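You operate a simulated robot arm through the tools that you are given. There is no shell and no other tool. Be economical: measure what you need, move in short steps, check, and stop when the job is done.

The job below is to be done with a simulated robot arm. You get a single attempt, and the scene is never put back.

## Task
Set the LENGTH slider as the white card says and clamp it again.
Fine: turn the CARRIAGE knob off first and on again at the end. Where these are worked on the way, their far stop is far enough and under half their travel is too little: carriage knob.

It is judged by the outcome, as a careful person would: the job done as asked, and still so three seconds after it is handed in. It fails if anything else is knocked over, pushed out of place, dropped, spilled or broken.

## Robot
A 6-joint arm with a fingered hand, hanging from a carriage that runs on a rail from [0, -0.123] to [-0.005, 2.357] (x, y) and turns from -410 to 278 degrees about z. Base frame: it is fixed where the carriage stands at the start and does not move with it; the origin is on the floor, on the carriage's upright axis, x ahead of it, y to its left, z up. Units: m, degrees, N and s.
With the tool pointing down near the work surface it reaches from about 0.1 to 0.38 m from the robot's upright axis, wherever it stands. Its first joint turns from -166.0 to 166.0 degrees. Places, roughly: carriage knob [0.6, 0.1, 0.6]; length clamp knob [0.6, 0, 0.7]; length slider [0.7, 0.1, 0.8]; stop clamp knob [0.6, -0.6, 0.7]; stop slider [0.6, -0.6, 0.8]. Payload 4 kg.
The TCP is the grasp point between the finger pads, 0.029 m short of the fingertips. In the tool frame z runs along the fingers and y along their closing line. The gripper opens to 0.1 m. The gripper's body begins 0.034 m behind the TCP. The gripper is a hand of 5 fingers: y runs from the thumb to the fingers, the wrist lies at [-0.015, -0.114, -0.189] in the tool frame.
Orientation is that of the tool frame in the base frame, as [roll, pitch, yaw] about the fixed x, y, z axes, in that order (R = Rz(yaw) Ry(pitch) Rx(roll)). With the fingers straight down and the wrist toward the robot, the tool's x, y and z point along [0, 1, 0], [1, 0, 0] and [0, 0, -1] of the base frame.

## Interface
- The arm moves only by the tool step_arm. Its argument "series" is a list of rows, each an object of numbers (a shift or turn left out is 0): "wx", "wy", "wz": the turn, a rotation vector about the tool's x, y, z in units of 6 degrees (1.0 is 6 degrees); "tx", "ty", "tz": the shift along the tool's x, y, z in units of 40 mm (1.0 is 40 mm). In form: [{"wx": .., "wy": .., "wz": .., "tx": .., "ty": .., "tz": ..}, ...]. A call has 1 to 20 rows; each row shifts and turns the commanded pose from where the row before left it, along the tool's axes as they then stand. A call with a number of a shift or a turn outside -1 to 1 is refused whole. Rows are played at 5 a second. More than 0.05 m and 8.6 degrees between two rows, and nothing of the call is played. Where a pose cannot be reached the arm comes as near as it can. A force on the tool above 90 N (or 10 N above the force at the start of the call, whichever is more), or a blocked arm, ends the call early, and 0.2 s more pass. In this call time passes only in rows, and 0.2 s behind the last. It gives the time, the measured TCP pose, the force on the tool (base axes), the opening and the grip force at its end, in the units of the frame above (readings bear some noise), with the torque about the TCP (base axes, N m) and any sound that the robot's microphone picked up, and new pictures: "pictures" is both (left out), scene, wrist or none.
- Cameras (640 x 400 px; columns grow to the right, rows downward): "scene" is now at [0.2463, -0.031, 1.6308]; the picture's right is [-0.59, -0.80, 0.00], its down [-0.75, 0.55, -0.36] and it looks along [0.29, -0.22, -0.93] (base axes); focal length 258 px, centre (320, 200). "wrist" rides on the gripper at [0.066, -0.086, -0.121] in the tool frame; the picture's right is [-0.76, 0.31, -0.58], its down [-0.59, -0.70, 0.40] and it looks along [-0.28, 0.64, 0.71] (tool axes); focal length 247 px, centre (320, 200). There is no depth. A picture from a camera that has moved, and an enlarged one, comes with that camera's place and axes in the base frame and with its lens. The place of the scene camera against the robot may be out by one fixed shift of up to 0.025 m in any direction.
- move_column(by): slides the trunk up (or, below 0, down) by that many m; the arm and the scene camera ride with it, the base frame stays. It gives what a move gives, with no picture.
- drive_base(legs): drives the robot by 1 to 6 legs, each [ahead, left, turn to the left] in m, m and degrees, along the robot's own axes; the way and the turn of a leg run together, so that a leg with both is an arc; at most 1.5 m and 180 degrees a leg. The arm and the cameras ride along, it lands a little off, and it stops where it bumps. It keeps to its track: a leg is cut to what the track allows. It gives what a move gives, and a new picture of the scene camera.
- set_fingers(index, middle, ring, little, thumb_bend, thumb_turn): sets how far each is bent, from 0 (flat) to 1 (curled in); at 0.3 the hand is open as for a grip, at 0.7 the pads meet at the TCP. One left out holds its place. A second passes; each finger stops where it meets its share of the squeeze, and holds until it gets a number again. It is the only way to open and close the hand. It gives what a move gives, with no picture; readings hold the bend of each and the force on index, middle, ring, little, thumb and palm. thumb_turn goes from beside the hand (0) to across from the fingers (1), as for a grip.
- head_to(pan, tilt): turns the head with the scene camera to pan (to the left, within 155 degrees either way) and tilt (down, from -29 to 69), counted from straight ahead of the robot. It gives what a move gives, and a new picture of the scene camera.
- enlarge(camera, box): a new picture of the part [left, top, right, bottom] of that camera's present view, enlarged. It takes no simulated time.
- close_job(): hands the job in; it is judged then, once.

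Go step by step. Nothing tells you exact positions but the pictures and the camera data: compare them with the known pose of the tool, close in by small moves and look again before you grip or let go. The budget is 120 turns and 260 pictures, counting those below and the enlarged ones. Unless the task says otherwise, let go and move clear before handing in, and close with one line.

The tools are called as name(argument=value, ...) on one line, values as JSON. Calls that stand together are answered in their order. step_arm: Moves the arm, as the interface text tells. Its arguments: {"type":"object","properties":{"series":{"type":"array"},"pictures":{"type":"string","enum":["both","scene","wrist","none"]}},"required":["series"]} The other tools are called the same way: move_column (by) slides the trunk up or down; set_fingers (index, middle, ring, little, thumb_bend, thumb_turn) moves the fingers one by one; drive_base (legs) drives the base; head_to (pan, tilt) turns the head that bears the scene camera; enlarge (camera, box) takes an enlarged picture of a part of a camera's view; close_job () hands the job in.

At the start:

```text
time_s: 0.0
tool_pos: [0.4646, -0.0676, 0.95]
tcp_rot: [-179.9, 0.0, 90.0]
ft_force: [-0.2, -0.5, 0.3]
torque: [-0.01, -0.02, 0.01]
grip_width: 0.1
gripper_force: 0.1
shape: jaw
bend: [0.3, 0.3, 0.3, 0.3, 0.3, 0.98]
finger forces: [0.0, 0.0, 0.0, 0.0, 0.0, 0.1]
trunk travel left (down, up): [-0.348, 0.252]
robot x, y, heading: [-0.0013, 0.0009, -0.2]
head pan, tilt: [-36.5, 68.8]
```

scene: 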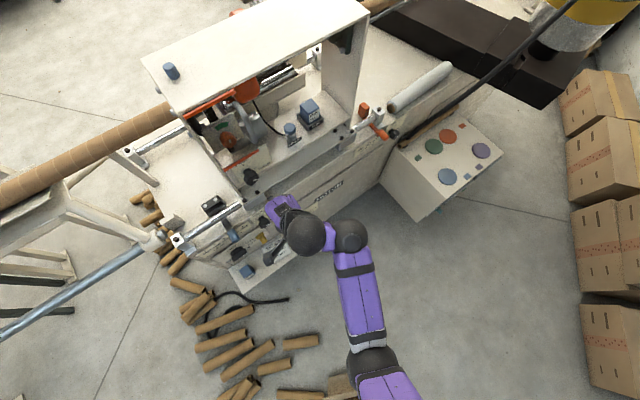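
wrist: 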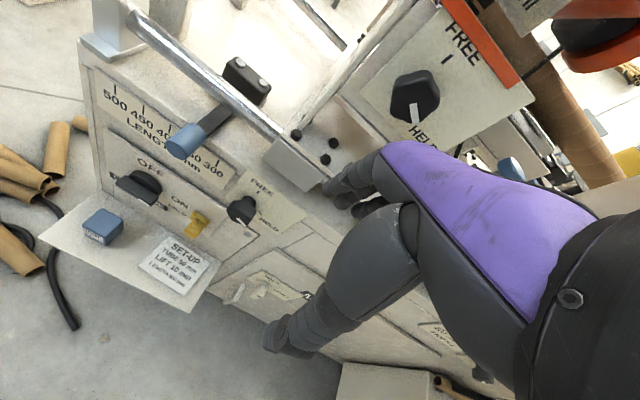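

I see a tube-cutting machine with a LENGTH slider on a bar, an OFF/ON knob, a FREE/HELD knob and a card on a shelf. I enlarge the views to read them.

enlarge(camera="wrist", box=[130, 220, 230, 300])

enlarge(camera="wrist", box=[80, 50, 320, 220])

enlarge(camera="scene", box=[140, 130, 320, 290])

```text
5.00 times, centred on (180, 260) of wrist
camera zoom: at [0.3799, -0.0013, 1.0706], right [0.31, -0.76, 0.58], down [-0.7, -0.59, -0.4], along [0.64, -0.28, -0.71], focal length 1235 px, centre (1020, -100)
```

zoom: 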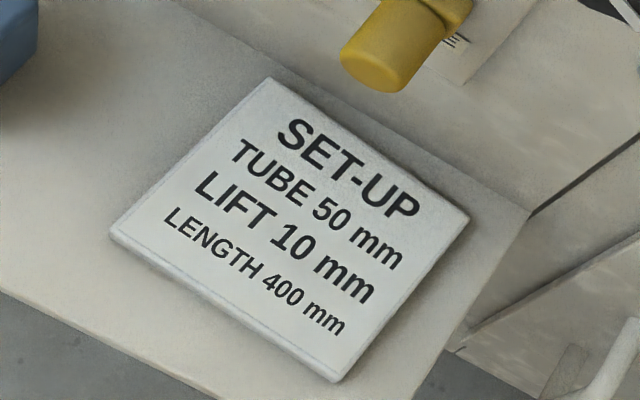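

```text
2.35 times, centred on (200, 135) of wrist
camera zoom: at [0.3799, -0.0013, 1.0706], right [0.31, -0.76, 0.58], down [-0.7, -0.59, -0.4], along [0.64, -0.28, -0.71], focal length 581 px, centre (602, 353)
```

zoom: 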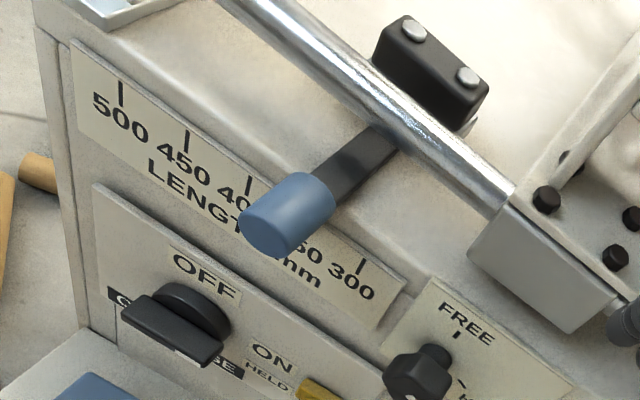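

```text
2.50 times, centred on (230, 210) of scene
camera zoom: at [0.2463, -0.031, 1.6308], right [-0.59, -0.8, 0.0], down [-0.75, 0.55, -0.36], along [0.29, -0.22, -0.93], focal length 646 px, centre (545, 175)
```

zoom: 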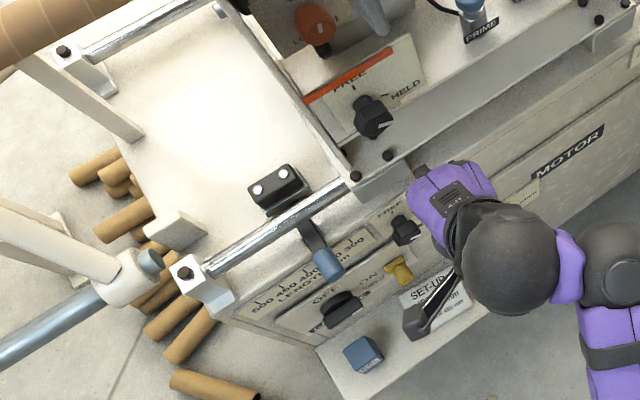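

The card says LENGTH 400 mm. I'll draw the hand back and tilt it to view the panel squarely.

step_arm(series=[{"ty": -1}, {"ty": -1}, {"ty": -1, "wx": -1}, {"wx": -1}, {"wx": -1}, {"wx": -1}, {"wx": -1}])

head_to(pan=8, tilt=55)

```text
time_s: 1.6
tool_pos: [0.3505, -0.0633, 0.9346]
tcp_rot: [150.1, 0.1, 89.9]
ft_force: [0.7, -0.3, -0.2]
torque: [-0.02, 0.01, -0.01]
grip_width: 0.0999
gripper_force: 0.1
shape: jaw
bend: [0.3, 0.3, 0.3, 0.3, 0.3, 0.98]
finger forces: [0.0, 0.0, 0.1, 0.0, 0.0, 0.0]
out of reach, approached as far as the arm can: row 1, 2
trunk travel left (down, up): [-0.348, 0.252]
robot x, y, heading: [-0.0004, 0.0002, 0.1]
head pan, tilt: [-36.5, 68.8]
camera scene: at [0.2463, -0.0309, 1.6308], right [-0.59, -0.8, 0.0], down [-0.75, 0.55, -0.36], along [0.29, -0.22, -0.93], focal length 258 px, centre (320, 200)
camera wrist: at [0.2156, 0.0023, 0.9949], right [-0.02, -0.76, 0.65], down [-0.41, -0.59, -0.7], along [0.91, -0.28, -0.29], focal length 247 px, centre (320, 200)
```

scene: 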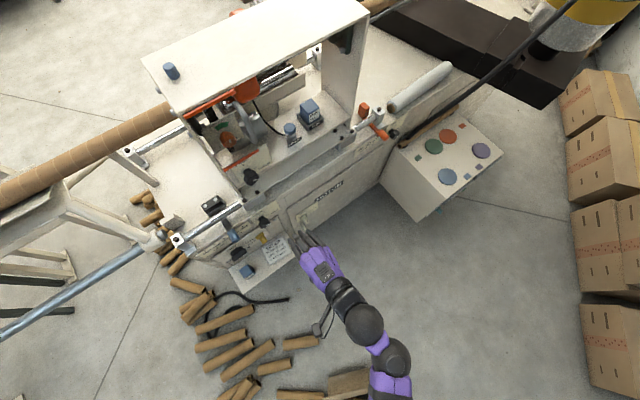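
wrist: 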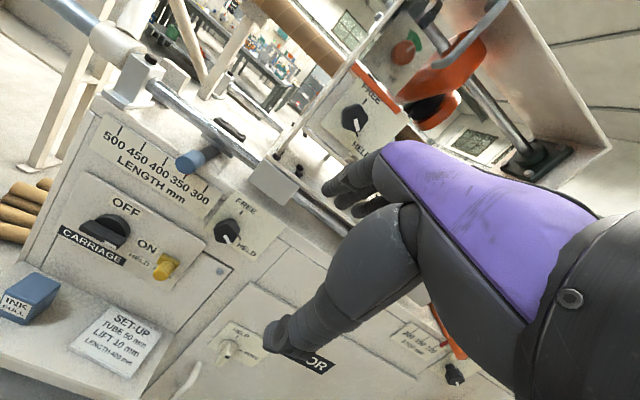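

```text
time_s: 2.7
tool_pos: [0.3499, -0.0639, 0.9338]
tcp_rot: [150.0, 0.0, 90.0]
ft_force: [-0.8, -0.1, 0.0]
torque: [-0.02, -0.03, -0.01]
grip_width: 0.0998
gripper_force: 0.1
shape: jaw
bend: [0.3, 0.3, 0.3, 0.3, 0.3, 0.98]
finger forces: [0.0, 0.0, 0.0, 0.0, 0.1, 0.0]
trunk travel left (down, up): [-0.348, 0.252]
robot x, y, heading: [0.0015, -0.0018, -0.1]
head pan, tilt: [8.0, 55.0]
camera scene: at [0.2728, 0.0123, 1.6462], right [0.14, -0.99, 0.0], down [-0.81, -0.11, -0.57], along [0.57, 0.08, -0.82], focal length 258 px, centre (320, 200)
```

scene: 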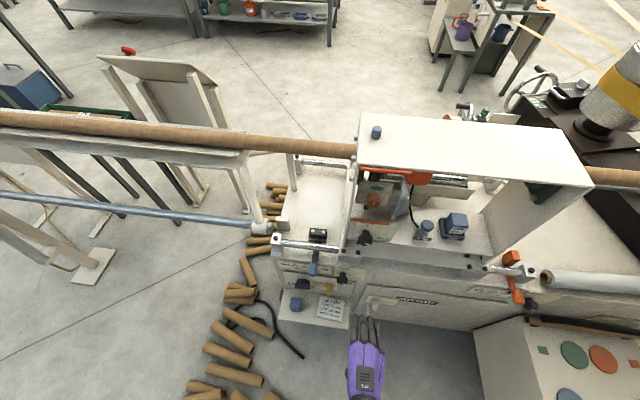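

Good view. I'll enlarge both for detail.

enlarge(camera="wrist", box=[30, 80, 290, 290])

enlarge(camera="scene", box=[260, 220, 380, 330])

```text
1.90 times, centred on (160, 185) of wrist
camera zoom: at [0.2158, 0.0022, 0.9952], right [-0.02, -0.76, 0.65], down [-0.41, -0.59, -0.7], along [0.91, -0.28, -0.3], focal length 470 px, centre (625, 229)
```

zoom: 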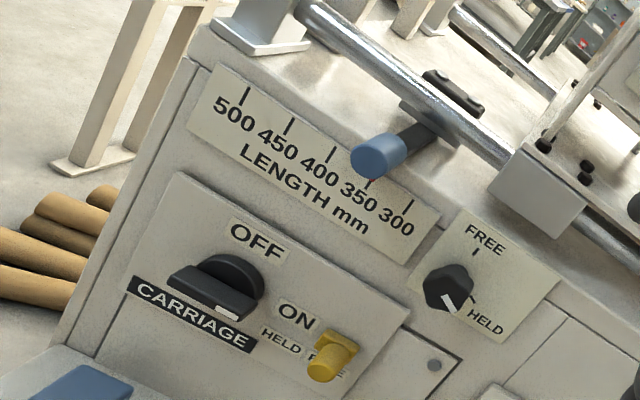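

```text
3.64 times, centred on (320, 275) of scene
camera zoom: at [0.2728, 0.0123, 1.6462], right [0.14, -0.99, 0.0], down [-0.81, -0.11, -0.57], along [0.57, 0.08, -0.82], focal length 939 px, centre (320, -73)
```

zoom: 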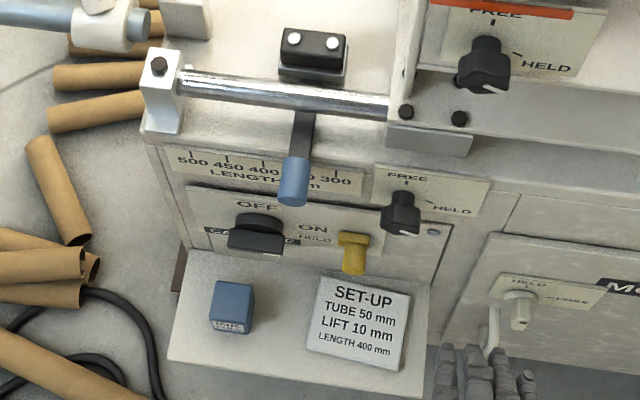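

LENGTH target is 400. The carriage knob is at about [0.548, 0.117, 0.63] with its mark at ON (right), the clamp knob at about [0.568, -0.026, 0.739] and the slider handle at about [0.56, 0.075, 0.808], near 350. Next I bring the fingers to point forward.

step_arm(series=[{"ty": 0.72, "tz": 0.42}, {"ty": 0.72, "tz": 0.42}, {"wx": -1}, {"wx": -1}, {"wx": -1}, {"wx": -1}, {"wx": -1}, {"wx": -1}, {"wx": -1}, {"wx": -1}, {"wx": -1}, {"wx": -1}])

```text
time_s: 5.3
tool_pos: [0.4177, -0.0631, 0.9356]
tcp_rot: [90.6, 0.2, 90.0]
ft_force: [-0.5, 0.1, 0.0]
torque: [0.02, 0.03, -0.02]
grip_width: 0.0998
gripper_force: 0.0
shape: jaw
bend: [0.3, 0.3, 0.3, 0.3, 0.3, 0.98]
finger forces: [0.1, 0.0, 0.0, 0.0, 0.0, 0.1]
trunk travel left (down, up): [-0.348, 0.252]
robot x, y, heading: [-0.0018, -0.0028, -0.1]
head pan, tilt: [8.0, 55.0]
camera scene: at [0.2729, 0.012, 1.6464], right [0.14, -0.99, 0.0], down [-0.81, -0.11, -0.57], along [0.57, 0.08, -0.82], focal length 258 px, centre (320, 200)
camera wrist: at [0.2961, 0.003, 0.8506], right [-0.57, -0.76, 0.32], down [0.39, -0.59, -0.71], along [0.72, -0.28, 0.63], focal length 247 px, centre (320, 200)
```

scene: 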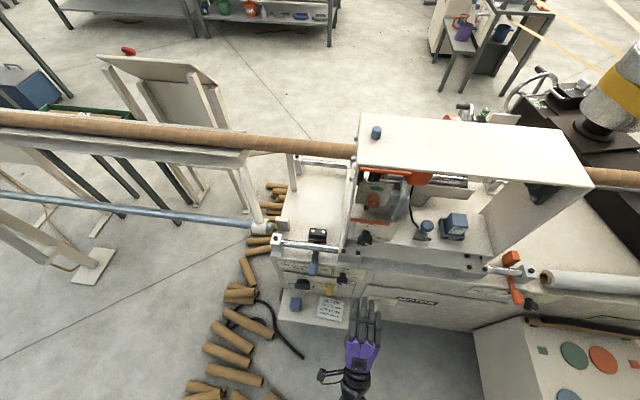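
wrist: 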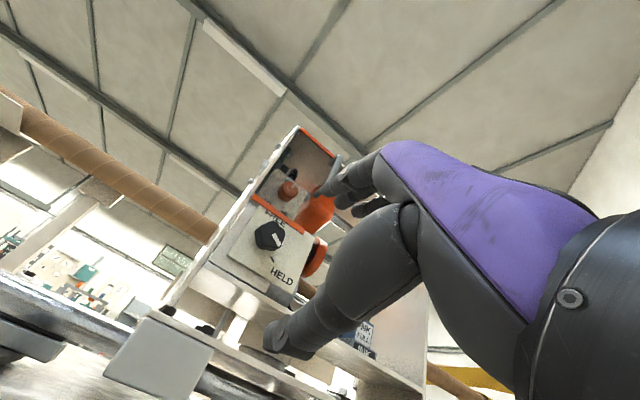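

Fingers now point forward with plenty of reach. I'll drive left to line up with the carriage knob, then lower the trunk.

drive_base(legs=[[0, 0.18, 0]])

move_column(by=-0.2)

step_arm(series=[{"wx": 0}])

```text
time_s: 6.8
tool_pos: [0.4162, 0.1173, 0.9342]
tcp_rot: [90.9, 0.2, 90.3]
ft_force: [0.1, 0.1, -0.8]
torque: [0.02, -0.01, -0.01]
grip_width: 0.1001
gripper_force: 0.0
shape: jaw
bend: [0.3, 0.3, 0.3, 0.3, 0.3, 0.98]
finger forces: [0.0, 0.0, 0.1, 0.1, 0.1, 0.0]
trunk travel left (down, up): [-0.348, 0.252]
robot x, y, heading: [-0.0024, 0.1761, -0.0]
head pan, tilt: [8.0, 55.0]
camera scene: at [0.2724, 0.1903, 1.6462], right [0.14, -0.99, 0.0], down [-0.81, -0.11, -0.57], along [0.57, 0.08, -0.82], focal length 258 px, centre (320, 200)
```

scene: 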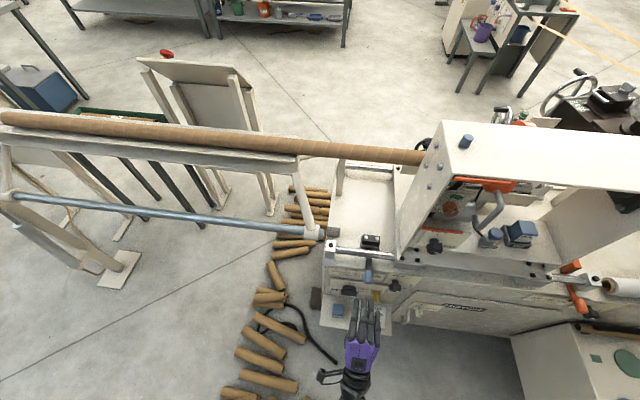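

```text
time_s: 9.0
tool_pos: [0.4168, 0.1174, 0.7345]
tcp_rot: [90.9, 0.2, 90.2]
ft_force: [0.4, 0.3, -0.3]
torque: [0.03, 0.01, 0.01]
grip_width: 0.0999
gripper_force: 0.1
shape: jaw
bend: [0.3, 0.3, 0.3, 0.3, 0.3, 0.98]
finger forces: [0.0, 0.0, 0.0, 0.1, 0.0, 0.0]
trunk travel left (down, up): [-0.148, 0.452]
robot x, y, heading: [-0.0012, 0.1751, 0.1]
head pan, tilt: [8.0, 55.0]
```

```text
time_s: 9.4
tool_pos: [0.4176, 0.1171, 0.7346]
tcp_rot: [90.9, 0.2, 90.2]
ft_force: [-0.2, -0.6, -0.5]
torque: [0.01, -0.02, 0.01]
grip_width: 0.0996
gripper_force: 0.0
shape: jaw
bend: [0.3, 0.3, 0.3, 0.3, 0.3, 0.98]
finger forces: [0.0, 0.0, 0.0, 0.0, 0.1, 0.0]
trunk travel left (down, up): [-0.148, 0.452]
robot x, y, heading: [0.0013, 0.1784, -0.0]
head pan, tilt: [8.0, 55.0]
camera scene: at [0.2724, 0.1903, 1.4463], right [0.14, -0.99, 0.0], down [-0.81, -0.11, -0.57], along [0.57, 0.08, -0.82], focal length 258 px, centre (320, 200)
camera wrist: at [0.2949, 0.1821, 0.6499], right [-0.57, -0.76, 0.32], down [0.39, -0.59, -0.71], along [0.72, -0.28, 0.63], focal length 247 px, centre (320, 200)
```

scene: 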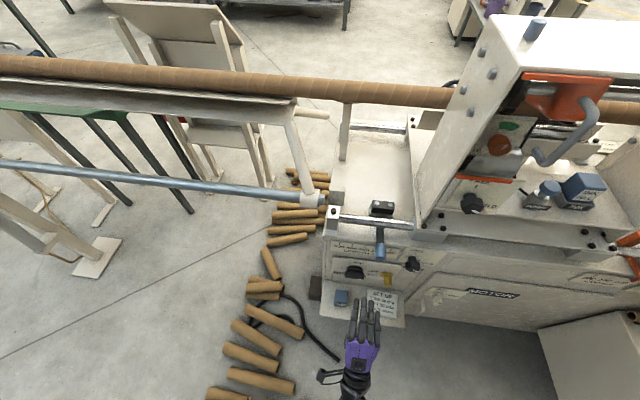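
wrist: 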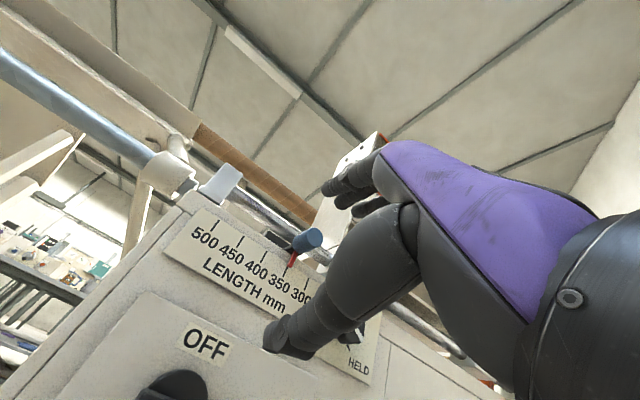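

A red pointer on the slider reads near 350. I'll enlarge that, then lower further.

enlarge(camera="wrist", box=[170, 200, 330, 320])

move_column(by=-0.104)

step_arm(series=[{"wx": 0}])

enlarge(camera="scene", box=[310, 190, 430, 320])

```text
3.33 times, centred on (250, 260) of wrist
camera zoom: at [0.2949, 0.1821, 0.6499], right [-0.57, -0.76, 0.32], down [0.39, -0.59, -0.71], along [0.72, -0.28, 0.63], focal length 823 px, centre (553, 0)
```

zoom: 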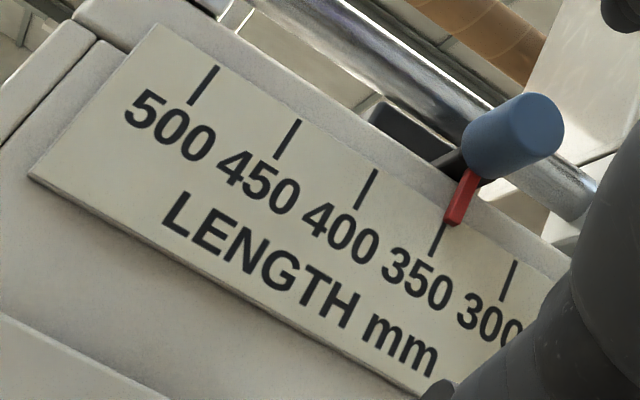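

```text
time_s: 10.8
tool_pos: [0.4172, 0.1171, 0.6312]
tcp_rot: [91.0, 0.2, 90.2]
ft_force: [-0.2, -0.6, -0.1]
torque: [-0.02, 0.0, -0.02]
grip_width: 0.0999
gripper_force: 0.0
shape: jaw
bend: [0.3, 0.3, 0.3, 0.3, 0.3, 0.98]
finger forces: [0.1, 0.1, 0.0, 0.0, 0.1, 0.0]
trunk travel left (down, up): [-0.044, 0.556]
robot x, y, heading: [-0.0001, 0.1775, 0.2]
head pan, tilt: [8.0, 55.0]
```

```text
time_s: 11.2
tool_pos: [0.4168, 0.1167, 0.6305]
tcp_rot: [90.8, 0.2, 90.3]
ft_force: [-0.2, -1.3, 0.3]
torque: [-0.03, -0.02, 0.0]
grip_width: 0.0999
gripper_force: 0.0
shape: jaw
bend: [0.3, 0.3, 0.3, 0.3, 0.3, 0.98]
finger forces: [0.0, 0.1, 0.0, 0.0, 0.0, 0.1]
trunk travel left (down, up): [-0.044, 0.556]
robot x, y, heading: [0.0003, 0.1796, 0.3]
head pan, tilt: [8.0, 55.0]
camera scene: at [0.2724, 0.1903, 1.3423], right [0.14, -0.99, 0.0], down [-0.81, -0.11, -0.57], along [0.57, 0.08, -0.82], focal length 258 px, centre (320, 200)
camera wrist: at [0.2949, 0.1821, 0.546], right [-0.57, -0.76, 0.32], down [0.39, -0.59, -0.71], along [0.72, -0.28, 0.63], focal length 247 px, centre (320, 200)
```

scene: 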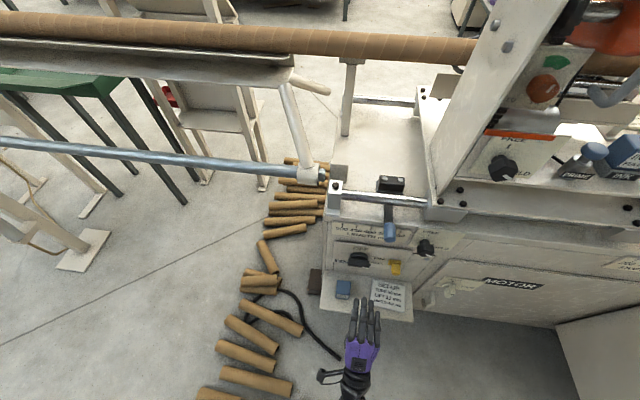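
wrist: 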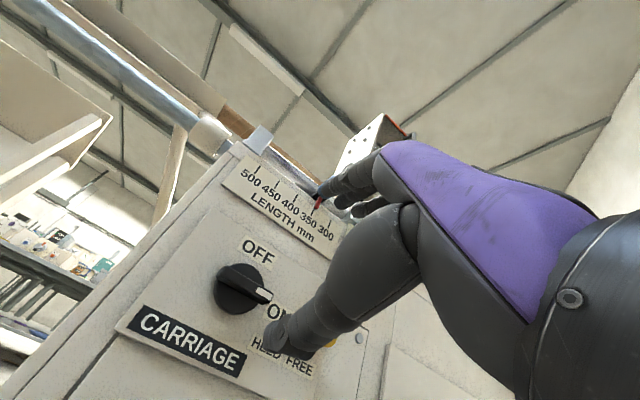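

```text
3.08 times, centred on (370, 255) of scene
camera zoom: at [0.2724, 0.1903, 1.3423], right [0.14, -0.99, 0.0], down [-0.81, -0.11, -0.57], along [0.57, 0.08, -0.82], focal length 795 px, centre (166, 31)
```

zoom: 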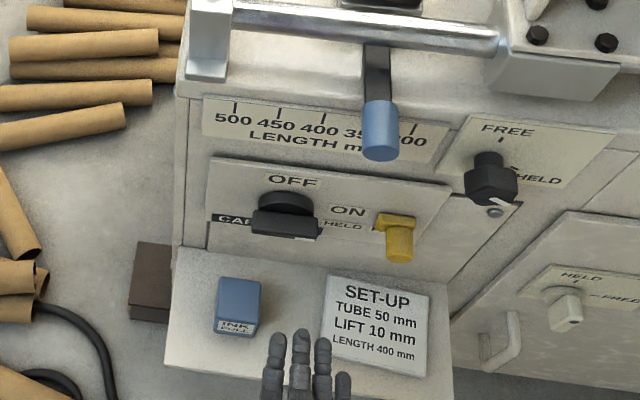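

The pointer reads exactly about 350, and the carriage knob points right at ON. I'll enlarge the knob from here to refine its position.

enlarge(camera="wrist", box=[190, 220, 350, 390])

```text
2.35 times, centred on (270, 305) of wrist
camera zoom: at [0.2949, 0.1821, 0.546], right [-0.57, -0.76, 0.32], down [0.39, -0.59, -0.71], along [0.72, -0.28, 0.63], focal length 581 px, centre (438, -47)
```

zoom: 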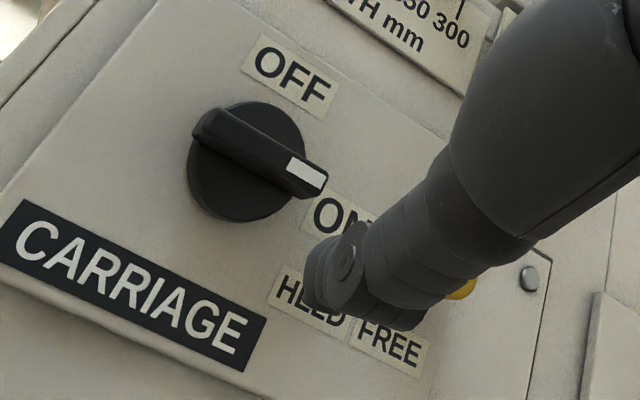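

Refined carriage knob: y≈0.117, z≈0.619. I'll advance partway with the hand open and look.

step_arm(series=[{"tz": 1, "ty": -0.15}, {"tz": 1, "ty": -0.15}, {"tz": 0.5}])

enlarge(camera="scene", box=[310, 190, 430, 320])

```text
time_s: 12.0
tool_pos: [0.5068, 0.1008, 0.6447]
tcp_rot: [90.9, 0.2, 90.2]
ft_force: [0.1, -0.8, 0.6]
torque: [0.03, 0.0, -0.01]
grip_width: 0.1
gripper_force: 0.0
shape: jaw
bend: [0.3, 0.3, 0.3, 0.3, 0.3, 0.98]
finger forces: [0.0, 0.0, 0.0, 0.0, 0.1, 0.1]
out of reach, approached as far as the arm can: row 1, 2, 3
trunk travel left (down, up): [-0.044, 0.556]
robot x, y, heading: [-0.0016, 0.1777, 0.1]
head pan, tilt: [8.0, 55.0]
camera scene: at [0.2727, 0.1902, 1.3423], right [0.14, -0.99, 0.0], down [-0.81, -0.11, -0.57], along [0.57, 0.08, -0.82], focal length 258 px, centre (320, 200)
camera wrist: at [0.3852, 0.164, 0.5609], right [-0.57, -0.76, 0.32], down [0.39, -0.59, -0.71], along [0.72, -0.28, 0.63], focal length 247 px, centre (320, 200)
```

scene: 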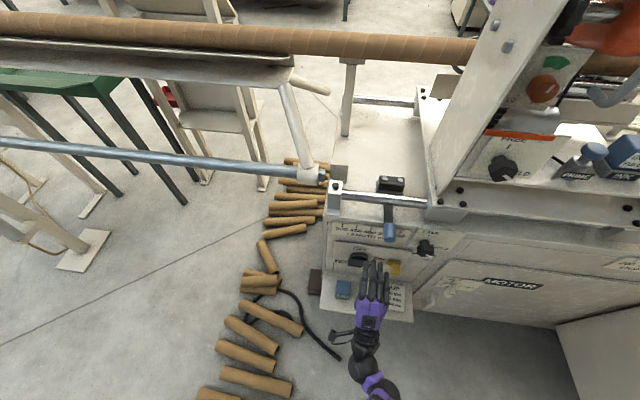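
wrist: 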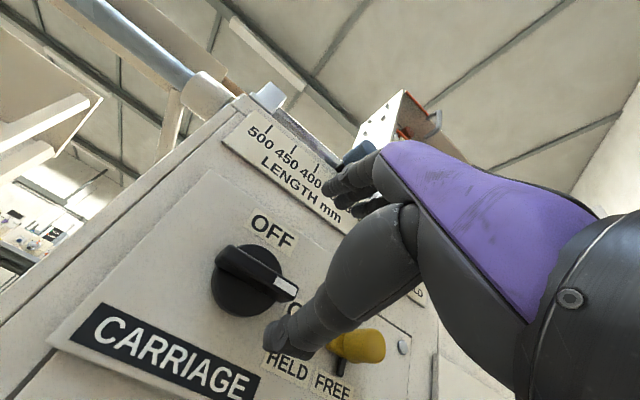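

```text
3.08 times, centred on (370, 255) of scene
camera zoom: at [0.2727, 0.1902, 1.3423], right [0.14, -0.99, 0.0], down [-0.81, -0.11, -0.57], along [0.57, 0.08, -0.82], focal length 795 px, centre (166, 31)
```

zoom: 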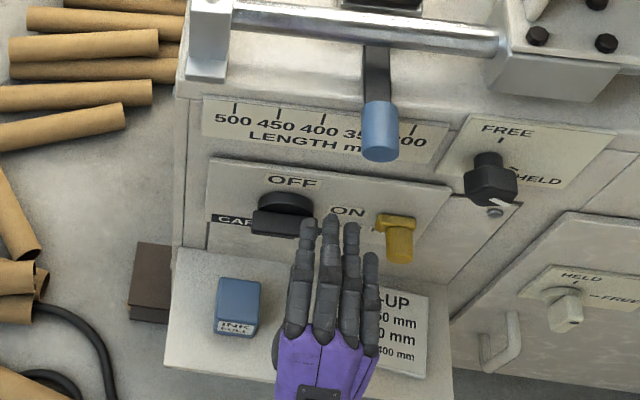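

The arm stopped short of reach here. I'll back off and try with the base stood directly in line or to the other side of the knob.

step_arm(series=[{"tz": -1}, {"tz": -1}], pictures="none")

drive_base(legs=[[0, -0.1, 0]])

step_arm(series=[{"tx": 1}, {"tx": 1}, {"tx": 0.5}], pictures="none")

step_arm(series=[{"tz": 0.5}, {"tz": 0.5}, {"tz": 0.5}], pictures="none")

```text
time_s: 12.6
tool_pos: [0.42, 0.1036, 0.6428]
tcp_rot: [91.4, -0.2, 90.3]
ft_force: [-1.0, 0.4, 0.2]
torque: [0.0, 0.0, -0.06]
grip_width: 0.1
gripper_force: 0.0
shape: jaw
bend: [0.3, 0.3, 0.3, 0.3, 0.3, 0.98]
finger forces: [0.0, 0.0, 0.1, 0.0, 0.1, 0.0]
trunk travel left (down, up): [-0.044, 0.556]
robot x, y, heading: [0.0048, 0.1775, -0.1]
head pan, tilt: [8.0, 55.0]
```

```text
time_s: 13.7
tool_pos: [0.4267, -0.0019, 0.6465]
tcp_rot: [91.0, 0.3, 90.3]
ft_force: [-0.8, -0.7, 0.6]
torque: [0.02, 0.01, 0.01]
grip_width: 0.1
gripper_force: 0.2
shape: jaw
bend: [0.3, 0.3, 0.3, 0.3, 0.3, 0.98]
finger forces: [0.1, 0.0, 0.1, 0.0, 0.0, 0.0]
trunk travel left (down, up): [-0.044, 0.556]
robot x, y, heading: [0.0019, 0.0753, 0.3]
head pan, tilt: [8.0, 55.0]
camera scene: at [0.2724, 0.0905, 1.3422], right [0.14, -0.99, 0.0], down [-0.81, -0.12, -0.57], along [0.57, 0.08, -0.82], focal length 258 px, centre (320, 200)
```

scene: 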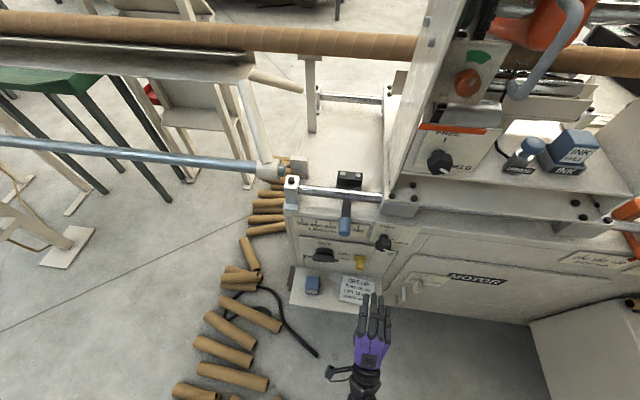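

```text
time_s: 14.5
tool_pos: [0.4262, 0.099, 0.6484]
tcp_rot: [90.9, 0.1, 90.4]
ft_force: [0.0, 0.5, 1.1]
torque: [0.03, -0.01, 0.0]
grip_width: 0.1
gripper_force: 0.0
shape: jaw
bend: [0.3, 0.3, 0.3, 0.3, 0.3, 0.98]
finger forces: [0.1, 0.1, 0.1, 0.0, 0.0, 0.1]
trunk travel left (down, up): [-0.044, 0.556]
robot x, y, heading: [0.0018, 0.0783, -0.0]
head pan, tilt: [8.0, 55.0]
```

```text
time_s: 15.3
tool_pos: [0.4877, 0.0978, 0.647]
tcp_rot: [90.8, 0.2, 90.3]
ft_force: [0.0, -1.3, 0.6]
torque: [0.03, -0.04, 0.02]
grip_width: 0.1002
gripper_force: 0.0
shape: jaw
bend: [0.3, 0.3, 0.3, 0.3, 0.3, 0.98]
finger forces: [0.1, 0.1, 0.0, 0.0, 0.0, 0.0]
trunk travel left (down, up): [-0.044, 0.556]
robot x, y, heading: [-0.001, 0.0795, 0.2]
head pan, tilt: [8.0, 55.0]
```

No reach trouble from here. I correct sideways and down, then advance further.

step_arm(series=[{"tx": 0.48, "ty": -0.7}, {"tz": 0.5}, {"tz": 0.5}])

enlarge(camera="wrist", box=[170, 180, 380, 360])

enlarge(camera="scene", box=[280, 190, 400, 320])

```text
time_s: 16.1
tool_pos: [0.5279, 0.1175, 0.6175]
tcp_rot: [90.8, 0.2, 90.3]
ft_force: [0.3, 0.0, -0.7]
torque: [-0.02, -0.01, -0.03]
grip_width: 0.1
gripper_force: 0.0
shape: jaw
bend: [0.3, 0.3, 0.3, 0.3, 0.3, 0.98]
finger forces: [0.1, 0.0, 0.1, 0.1, 0.1, 0.0]
trunk travel left (down, up): [-0.044, 0.556]
robot x, y, heading: [0.0002, 0.0776, -0.1]
head pan, tilt: [8.0, 55.0]
camera scene: at [0.2737, 0.0916, 1.3426], right [0.14, -0.99, 0.0], down [-0.81, -0.12, -0.57], along [0.57, 0.08, -0.82], focal length 258 px, centre (320, 200)
camera wrist: at [0.4061, 0.1816, 0.5326], right [-0.57, -0.76, 0.32], down [0.39, -0.59, -0.71], along [0.72, -0.28, 0.63], focal length 247 px, centre (320, 200)
```

scene: 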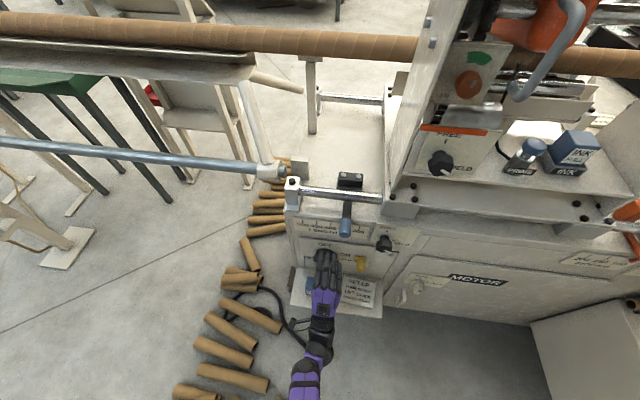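
wrist: 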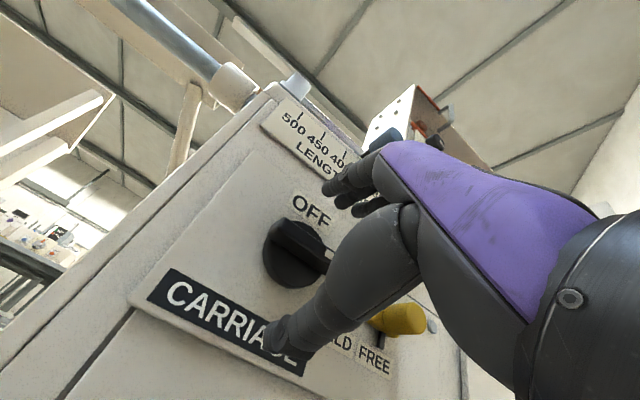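

```text
2.22 times, centred on (275, 270) of wrist
camera zoom: at [0.4061, 0.1816, 0.5326], right [-0.57, -0.76, 0.32], down [0.39, -0.59, -0.71], along [0.72, -0.28, 0.63], focal length 549 px, centre (420, 44)
```

zoom: 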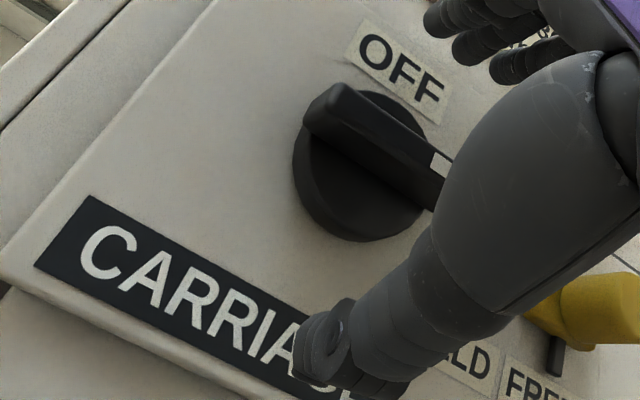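

```text
3.08 times, centred on (340, 255) of scene
camera zoom: at [0.2737, 0.0916, 1.3426], right [0.14, -0.99, 0.0], down [-0.81, -0.12, -0.57], along [0.57, 0.08, -0.82], focal length 795 px, centre (258, 31)
```

zoom: 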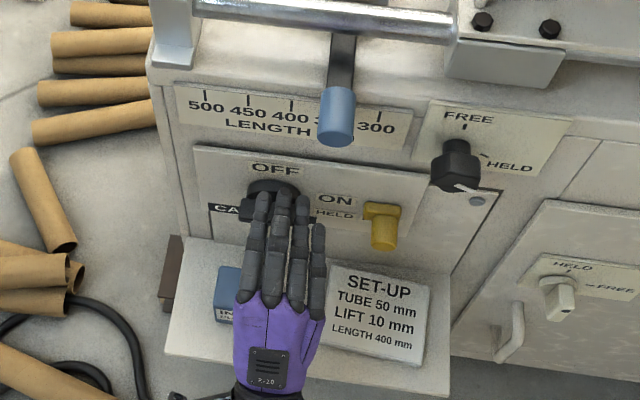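

The bar sits at x≈0.547–0.58, level with the TCP. I'll advance 32 mm so it lies between the fingers and thumb.

step_arm(series=[{"tz": 0.4, "ty": 0.05}, {"tz": 0.4, "ty": 0.05}])

enlarge(camera="wrist", box=[230, 130, 440, 340])

enlarge(camera="scene", box=[290, 210, 380, 310])

```text
time_s: 16.7
tool_pos: [0.553, 0.1203, 0.623]
tcp_rot: [91.0, 0.3, 90.6]
ft_force: [-11.8, -2.3, -0.2]
torque: [0.14, -0.33, -0.18]
grip_width: 0.0993
gripper_force: 0.0
shape: jaw
bend: [0.3, 0.3, 0.3, 0.3, 0.3, 0.98]
finger forces: [0.1, 9.4, 0.0, 0.0, 2.6, 0.0]
out of reach, approached as far as the arm can: row 2
trunk travel left (down, up): [-0.044, 0.556]
robot x, y, heading: [0.001, 0.0822, -0.2]
head pan, tilt: [8.0, 55.0]
camera scene: at [0.2714, 0.0909, 1.3419], right [0.14, -0.99, 0.0], down [-0.81, -0.12, -0.57], along [0.57, 0.08, -0.82], focal length 258 px, centre (320, 200)
camera wrist: at [0.4302, 0.1845, 0.5396], right [-0.57, -0.76, 0.32], down [0.39, -0.59, -0.71], along [0.73, -0.27, 0.63], focal length 247 px, centre (320, 200)
```

scene: 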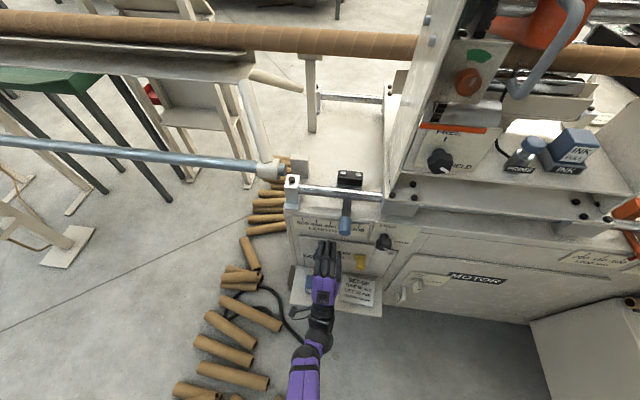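
wrist: 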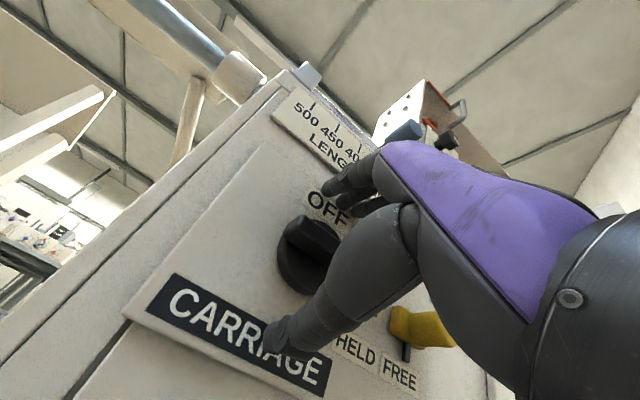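

```text
1.90 times, centred on (335, 235) of wrist
camera zoom: at [0.4302, 0.1845, 0.5396], right [-0.57, -0.76, 0.32], down [0.39, -0.59, -0.71], along [0.73, -0.27, 0.63], focal length 470 px, centre (291, 133)
```

zoom: 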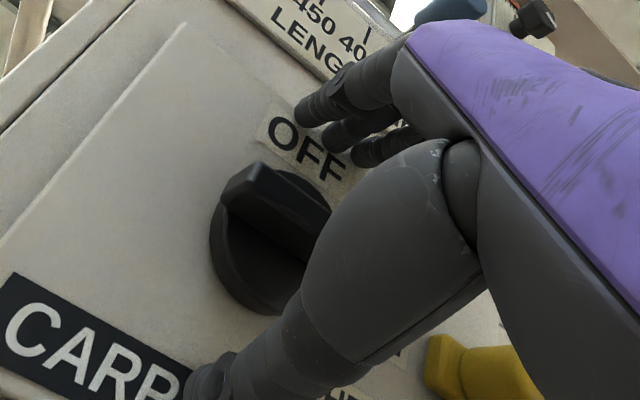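

```text
4.00 times, centred on (335, 260) of scene
camera zoom: at [0.2714, 0.0909, 1.3419], right [0.14, -0.99, 0.0], down [-0.81, -0.12, -0.57], along [0.57, 0.08, -0.82], focal length 1033 px, centre (260, -40)
```

zoom: 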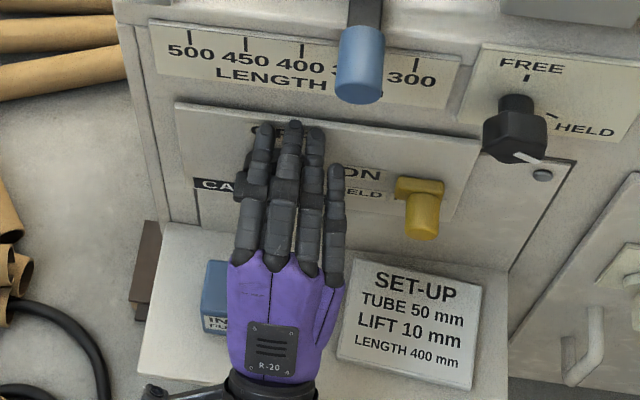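

The middle finger just touches the panel, so the depth is right. I'll back off 6 mm and begin closing.

step_arm(series=[{"tz": -0.25}], pictures="none")

set_fingers(index=0.5, middle=0.5, ring=0.5, little=0.3, thumb_bend=0.5)

enlarge(camera="wrist", box=[230, 130, 440, 340])

```text
time_s: 17.1
tool_pos: [0.5446, 0.1206, 0.6262]
tcp_rot: [91.0, 0.2, 90.3]
ft_force: [-0.9, -1.4, 0.4]
torque: [-0.03, 0.03, 0.02]
grip_width: 0.0998
gripper_force: 0.1
shape: jaw
bend: [0.3, 0.3, 0.3, 0.3, 0.3, 0.98]
finger forces: [0.0, 0.1, 0.1, 0.0, 0.0, 0.0]
trunk travel left (down, up): [-0.044, 0.556]
robot x, y, heading: [0.0012, 0.0768, 0.3]
head pan, tilt: [8.0, 55.0]
```

```text
time_s: 18.1
tool_pos: [0.5454, 0.1212, 0.6256]
tcp_rot: [91.0, 0.2, 90.4]
ft_force: [0.7, 0.0, -1.9]
torque: [-0.02, 0.06, -0.03]
grip_width: 0.0533
gripper_force: 0.8
shape: fingers
bend: [0.5, 0.5, 0.5, 0.3, 0.48, 0.97]
finger forces: [0.0, 0.0, 0.0, 0.0, 1.9, 0.0]
trunk travel left (down, up): [-0.044, 0.556]
robot x, y, heading: [0.0021, 0.0765, 0.1]
head pan, tilt: [8.0, 55.0]
```

```text
1.90 times, centred on (335, 235) of wrist
camera zoom: at [0.4235, 0.1851, 0.5412], right [-0.57, -0.76, 0.32], down [0.39, -0.59, -0.71], along [0.72, -0.28, 0.63], focal length 470 px, centre (291, 133)
```

zoom: 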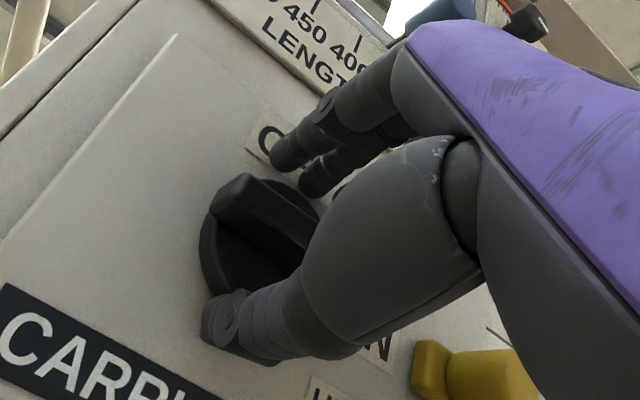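

The thumb meets something early, likely the disc rim; I'll back off a bit and close further.

set_fingers(thumb_bend=0.42)

step_arm(series=[{"tz": -0.2, "ty": -0.1}], pictures="none")

set_fingers(index=0.7, middle=0.7, ring=0.7, little=0.3, thumb_bend=0.7)

enlarge(camera="wrist", box=[230, 130, 440, 340])

enlarge(camera="scene", box=[290, 210, 380, 310])

```text
time_s: 19.1
tool_pos: [0.5467, 0.1214, 0.6259]
tcp_rot: [90.9, 0.2, 90.4]
ft_force: [-0.8, 0.5, 1.3]
torque: [-0.03, -0.02, 0.01]
grip_width: 0.0602
gripper_force: 0.8
shape: fingers
bend: [0.5, 0.5, 0.5, 0.3, 0.42, 0.97]
finger forces: [0.0, 0.4, 0.0, 0.0, 0.0, 0.1]
trunk travel left (down, up): [-0.044, 0.556]
robot x, y, heading: [0.0011, 0.0816, 0.0]
head pan, tilt: [8.0, 55.0]
```

```text
time_s: 19.5
tool_pos: [0.5367, 0.1226, 0.6228]
tcp_rot: [90.9, 0.2, 90.5]
ft_force: [-0.2, 0.3, -0.3]
torque: [0.01, -0.04, -0.01]
grip_width: 0.0602
gripper_force: 0.1
shape: fingers
bend: [0.5, 0.5, 0.5, 0.3, 0.42, 0.97]
finger forces: [0.0, 0.0, 0.0, 0.0, 0.1, 0.0]
trunk travel left (down, up): [-0.044, 0.556]
robot x, y, heading: [0.0051, 0.0767, 0.1]
head pan, tilt: [8.0, 55.0]
```

```text
time_s: 20.5
tool_pos: [0.5352, 0.121, 0.6217]
tcp_rot: [90.9, 0.2, 90.4]
ft_force: [-10.4, 0.2, 6.4]
torque: [-0.06, -0.44, -0.12]
grip_width: 0.0187
gripper_force: 16.8
shape: fingers
bend: [0.68, 0.61, 0.68, 0.3, 0.63, 0.97]
finger forces: [2.3, 22.9, 1.7, 0.0, 6.8, 0.1]
trunk travel left (down, up): [-0.044, 0.556]
robot x, y, heading: [0.0008, 0.0779, 0.1]
head pan, tilt: [8.0, 55.0]
```

```text
1.90 times, centred on (335, 235) of wrist
camera zoom: at [0.4129, 0.185, 0.5367], right [-0.57, -0.76, 0.32], down [0.39, -0.59, -0.71], along [0.72, -0.28, 0.63], focal length 470 px, centre (291, 133)
```

zoom: 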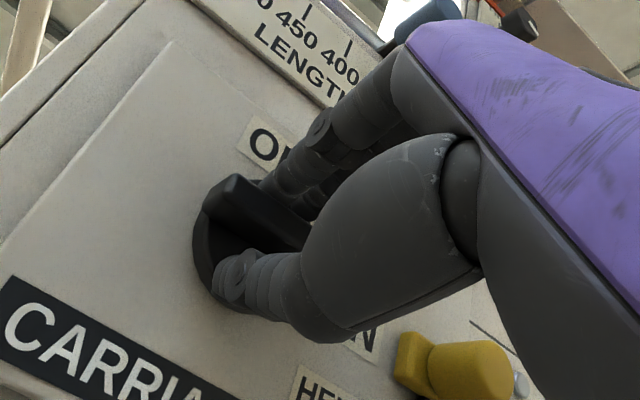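

```text
4.00 times, centred on (335, 260) of scene
camera zoom: at [0.2714, 0.0911, 1.342], right [0.14, -0.99, 0.0], down [-0.81, -0.12, -0.57], along [0.57, 0.08, -0.82], focal length 1033 px, centre (260, -40)
```

zoom: 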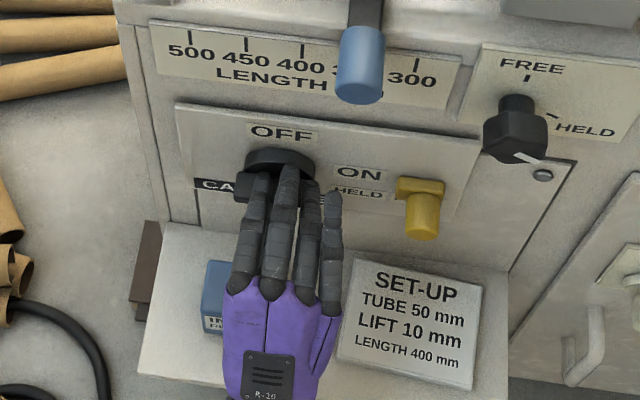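

The bar is gripped (18.7 mm). I'll begin twisting counter-clockwise toward OFF.

step_arm(series=[{"wz": -0.7}, {"wz": -0.7}, {"wz": -0.7}, {"wz": -0.7}])

enlarge(camera="scene", box=[290, 210, 380, 310])

```text
time_s: 21.5
tool_pos: [0.5337, 0.1112, 0.6321]
tcp_rot: [91.2, 17.1, 90.7]
ft_force: [1.6, 3.1, -7.3]
torque: [0.03, 0.17, 0.08]
grip_width: 0.014
gripper_force: 4.3
shape: fingers
bend: [0.7, 0.7, 0.7, 0.3, 0.65, 0.93]
finger forces: [0.1, 0.0, 0.1, 0.0, 8.2, 0.0]
out of reach, approached as far as the arm can: row 3, 4
trunk travel left (down, up): [-0.044, 0.556]
robot x, y, heading: [-0.0017, 0.0769, 0.2]
head pan, tilt: [8.0, 55.0]
camera scene: at [0.2724, 0.0917, 1.342], right [0.14, -0.99, 0.0], down [-0.81, -0.12, -0.57], along [0.57, 0.08, -0.82], focal length 258 px, centre (320, 200)
camera wrist: at [0.4102, 0.1478, 0.5329], right [-0.56, -0.64, 0.53], down [0.39, -0.77, -0.51], along [0.73, -0.08, 0.68], focal length 247 px, centre (320, 200)
```

scene: 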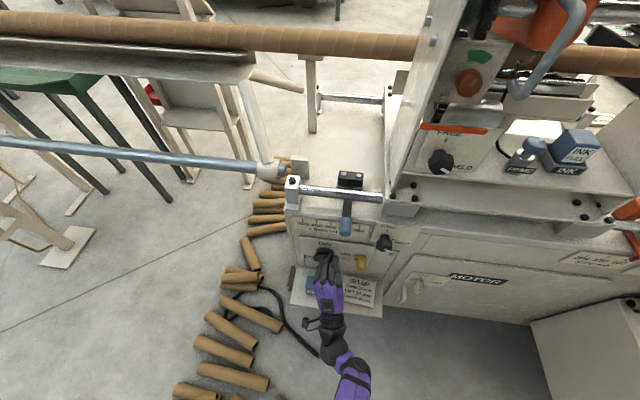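
wrist: 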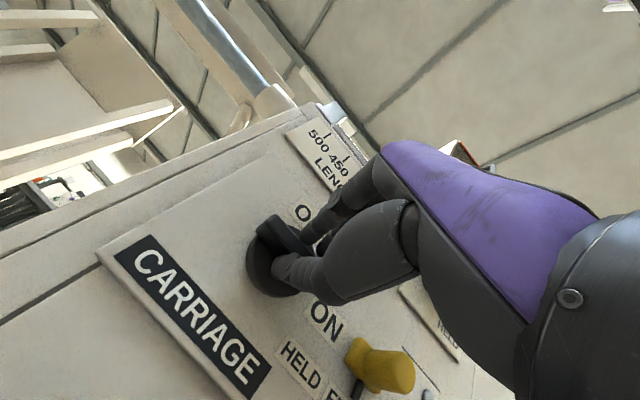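

```text
4.00 times, centred on (335, 260) of scene
camera zoom: at [0.2724, 0.0917, 1.342], right [0.14, -0.99, 0.0], down [-0.81, -0.12, -0.57], along [0.57, 0.08, -0.82], focal length 1033 px, centre (260, -40)
```

zoom: 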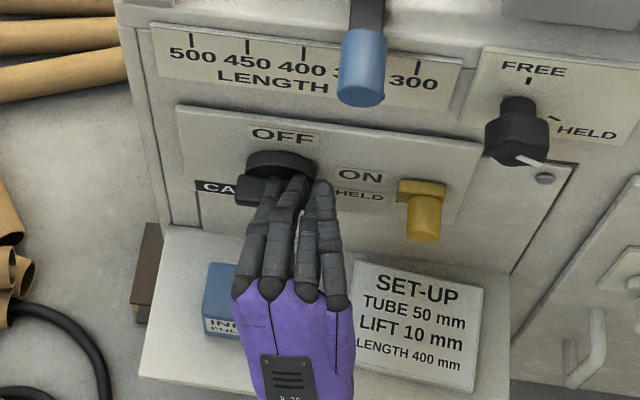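

The pose drifted at a reach limit and the grip slipped; the knob is still at ON. I'll open, back off, and move the base right for more room to twist.

set_fingers(index=0.4, middle=0.4, ring=0.4, thumb_bend=0.3)

step_arm(series=[{"tz": -1}, {"tz": -1}], pictures="none")

drive_base(legs=[[0, -0.12, 0]])

step_arm(series=[{"wz": 0.95}, {"wz": 0.95}, {"wz": 0.95}, {"tx": 1}, {"tx": 1}, {"tx": 1}], pictures="none")

```text
time_s: 22.5
tool_pos: [0.5334, 0.1101, 0.6344]
tcp_rot: [91.0, 16.9, 90.6]
ft_force: [0.2, 0.0, 0.7]
torque: [-0.01, -0.02, 0.01]
grip_width: 0.0867
gripper_force: 0.0
shape: fingers
bend: [0.4, 0.4, 0.4, 0.3, 0.3, 0.97]
finger forces: [0.1, 0.1, 0.0, 0.0, 0.0, 0.0]
trunk travel left (down, up): [-0.044, 0.556]
robot x, y, heading: [0.0009, 0.0817, -0.1]
head pan, tilt: [8.0, 55.0]
```

```text
time_s: 23.1
tool_pos: [0.4543, 0.1075, 0.6203]
tcp_rot: [90.9, 17.1, 90.6]
ft_force: [-0.9, 0.2, -0.6]
torque: [0.01, -0.02, 0.04]
grip_width: 0.0866
gripper_force: 0.1
shape: fingers
bend: [0.4, 0.4, 0.4, 0.3, 0.3, 0.98]
finger forces: [0.0, 0.0, 0.1, 0.0, 0.0, 0.0]
out of reach, approached as far as the arm can: row 2
trunk travel left (down, up): [-0.044, 0.556]
robot x, y, heading: [0.0009, 0.0805, -0.0]
head pan, tilt: [8.0, 55.0]
```

```text
time_s: 24.4
tool_pos: [0.459, -0.0166, 0.6224]
tcp_rot: [90.8, 17.0, 90.6]
ft_force: [-0.6, 0.4, 0.1]
torque: [0.0, 0.02, 0.03]
grip_width: 0.0865
gripper_force: 0.1
shape: fingers
bend: [0.4, 0.4, 0.4, 0.3, 0.3, 0.98]
finger forces: [0.1, 0.0, 0.0, 0.0, 0.1, 0.0]
trunk travel left (down, up): [-0.044, 0.556]
robot x, y, heading: [0.0002, -0.0468, 0.1]
head pan, tilt: [8.0, 55.0]
camera scene: at [0.2729, -0.0323, 1.3422], right [0.14, -0.99, 0.0], down [-0.81, -0.12, -0.57], along [0.57, 0.08, -0.82], focal length 258 px, centre (320, 200)
```

scene: 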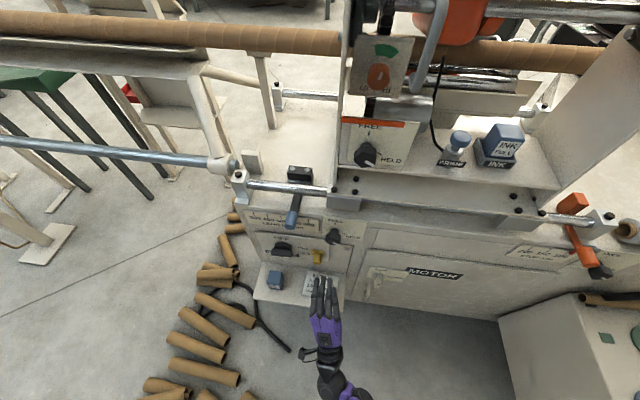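

```text
time_s: 25.8
tool_pos: [0.4539, 0.1051, 0.6225]
tcp_rot: [90.7, -0.2, 90.4]
ft_force: [-0.3, 0.9, 0.6]
torque: [0.01, -0.03, -0.05]
grip_width: 0.0867
gripper_force: 0.0
shape: fingers
bend: [0.4, 0.4, 0.4, 0.3, 0.3, 0.98]
finger forces: [0.0, 0.0, 0.0, 0.0, 0.1, 0.1]
trunk travel left (down, up): [-0.044, 0.556]
robot x, y, heading: [0.0026, -0.0431, 0.3]
head pan, tilt: [8.0, 55.0]
```

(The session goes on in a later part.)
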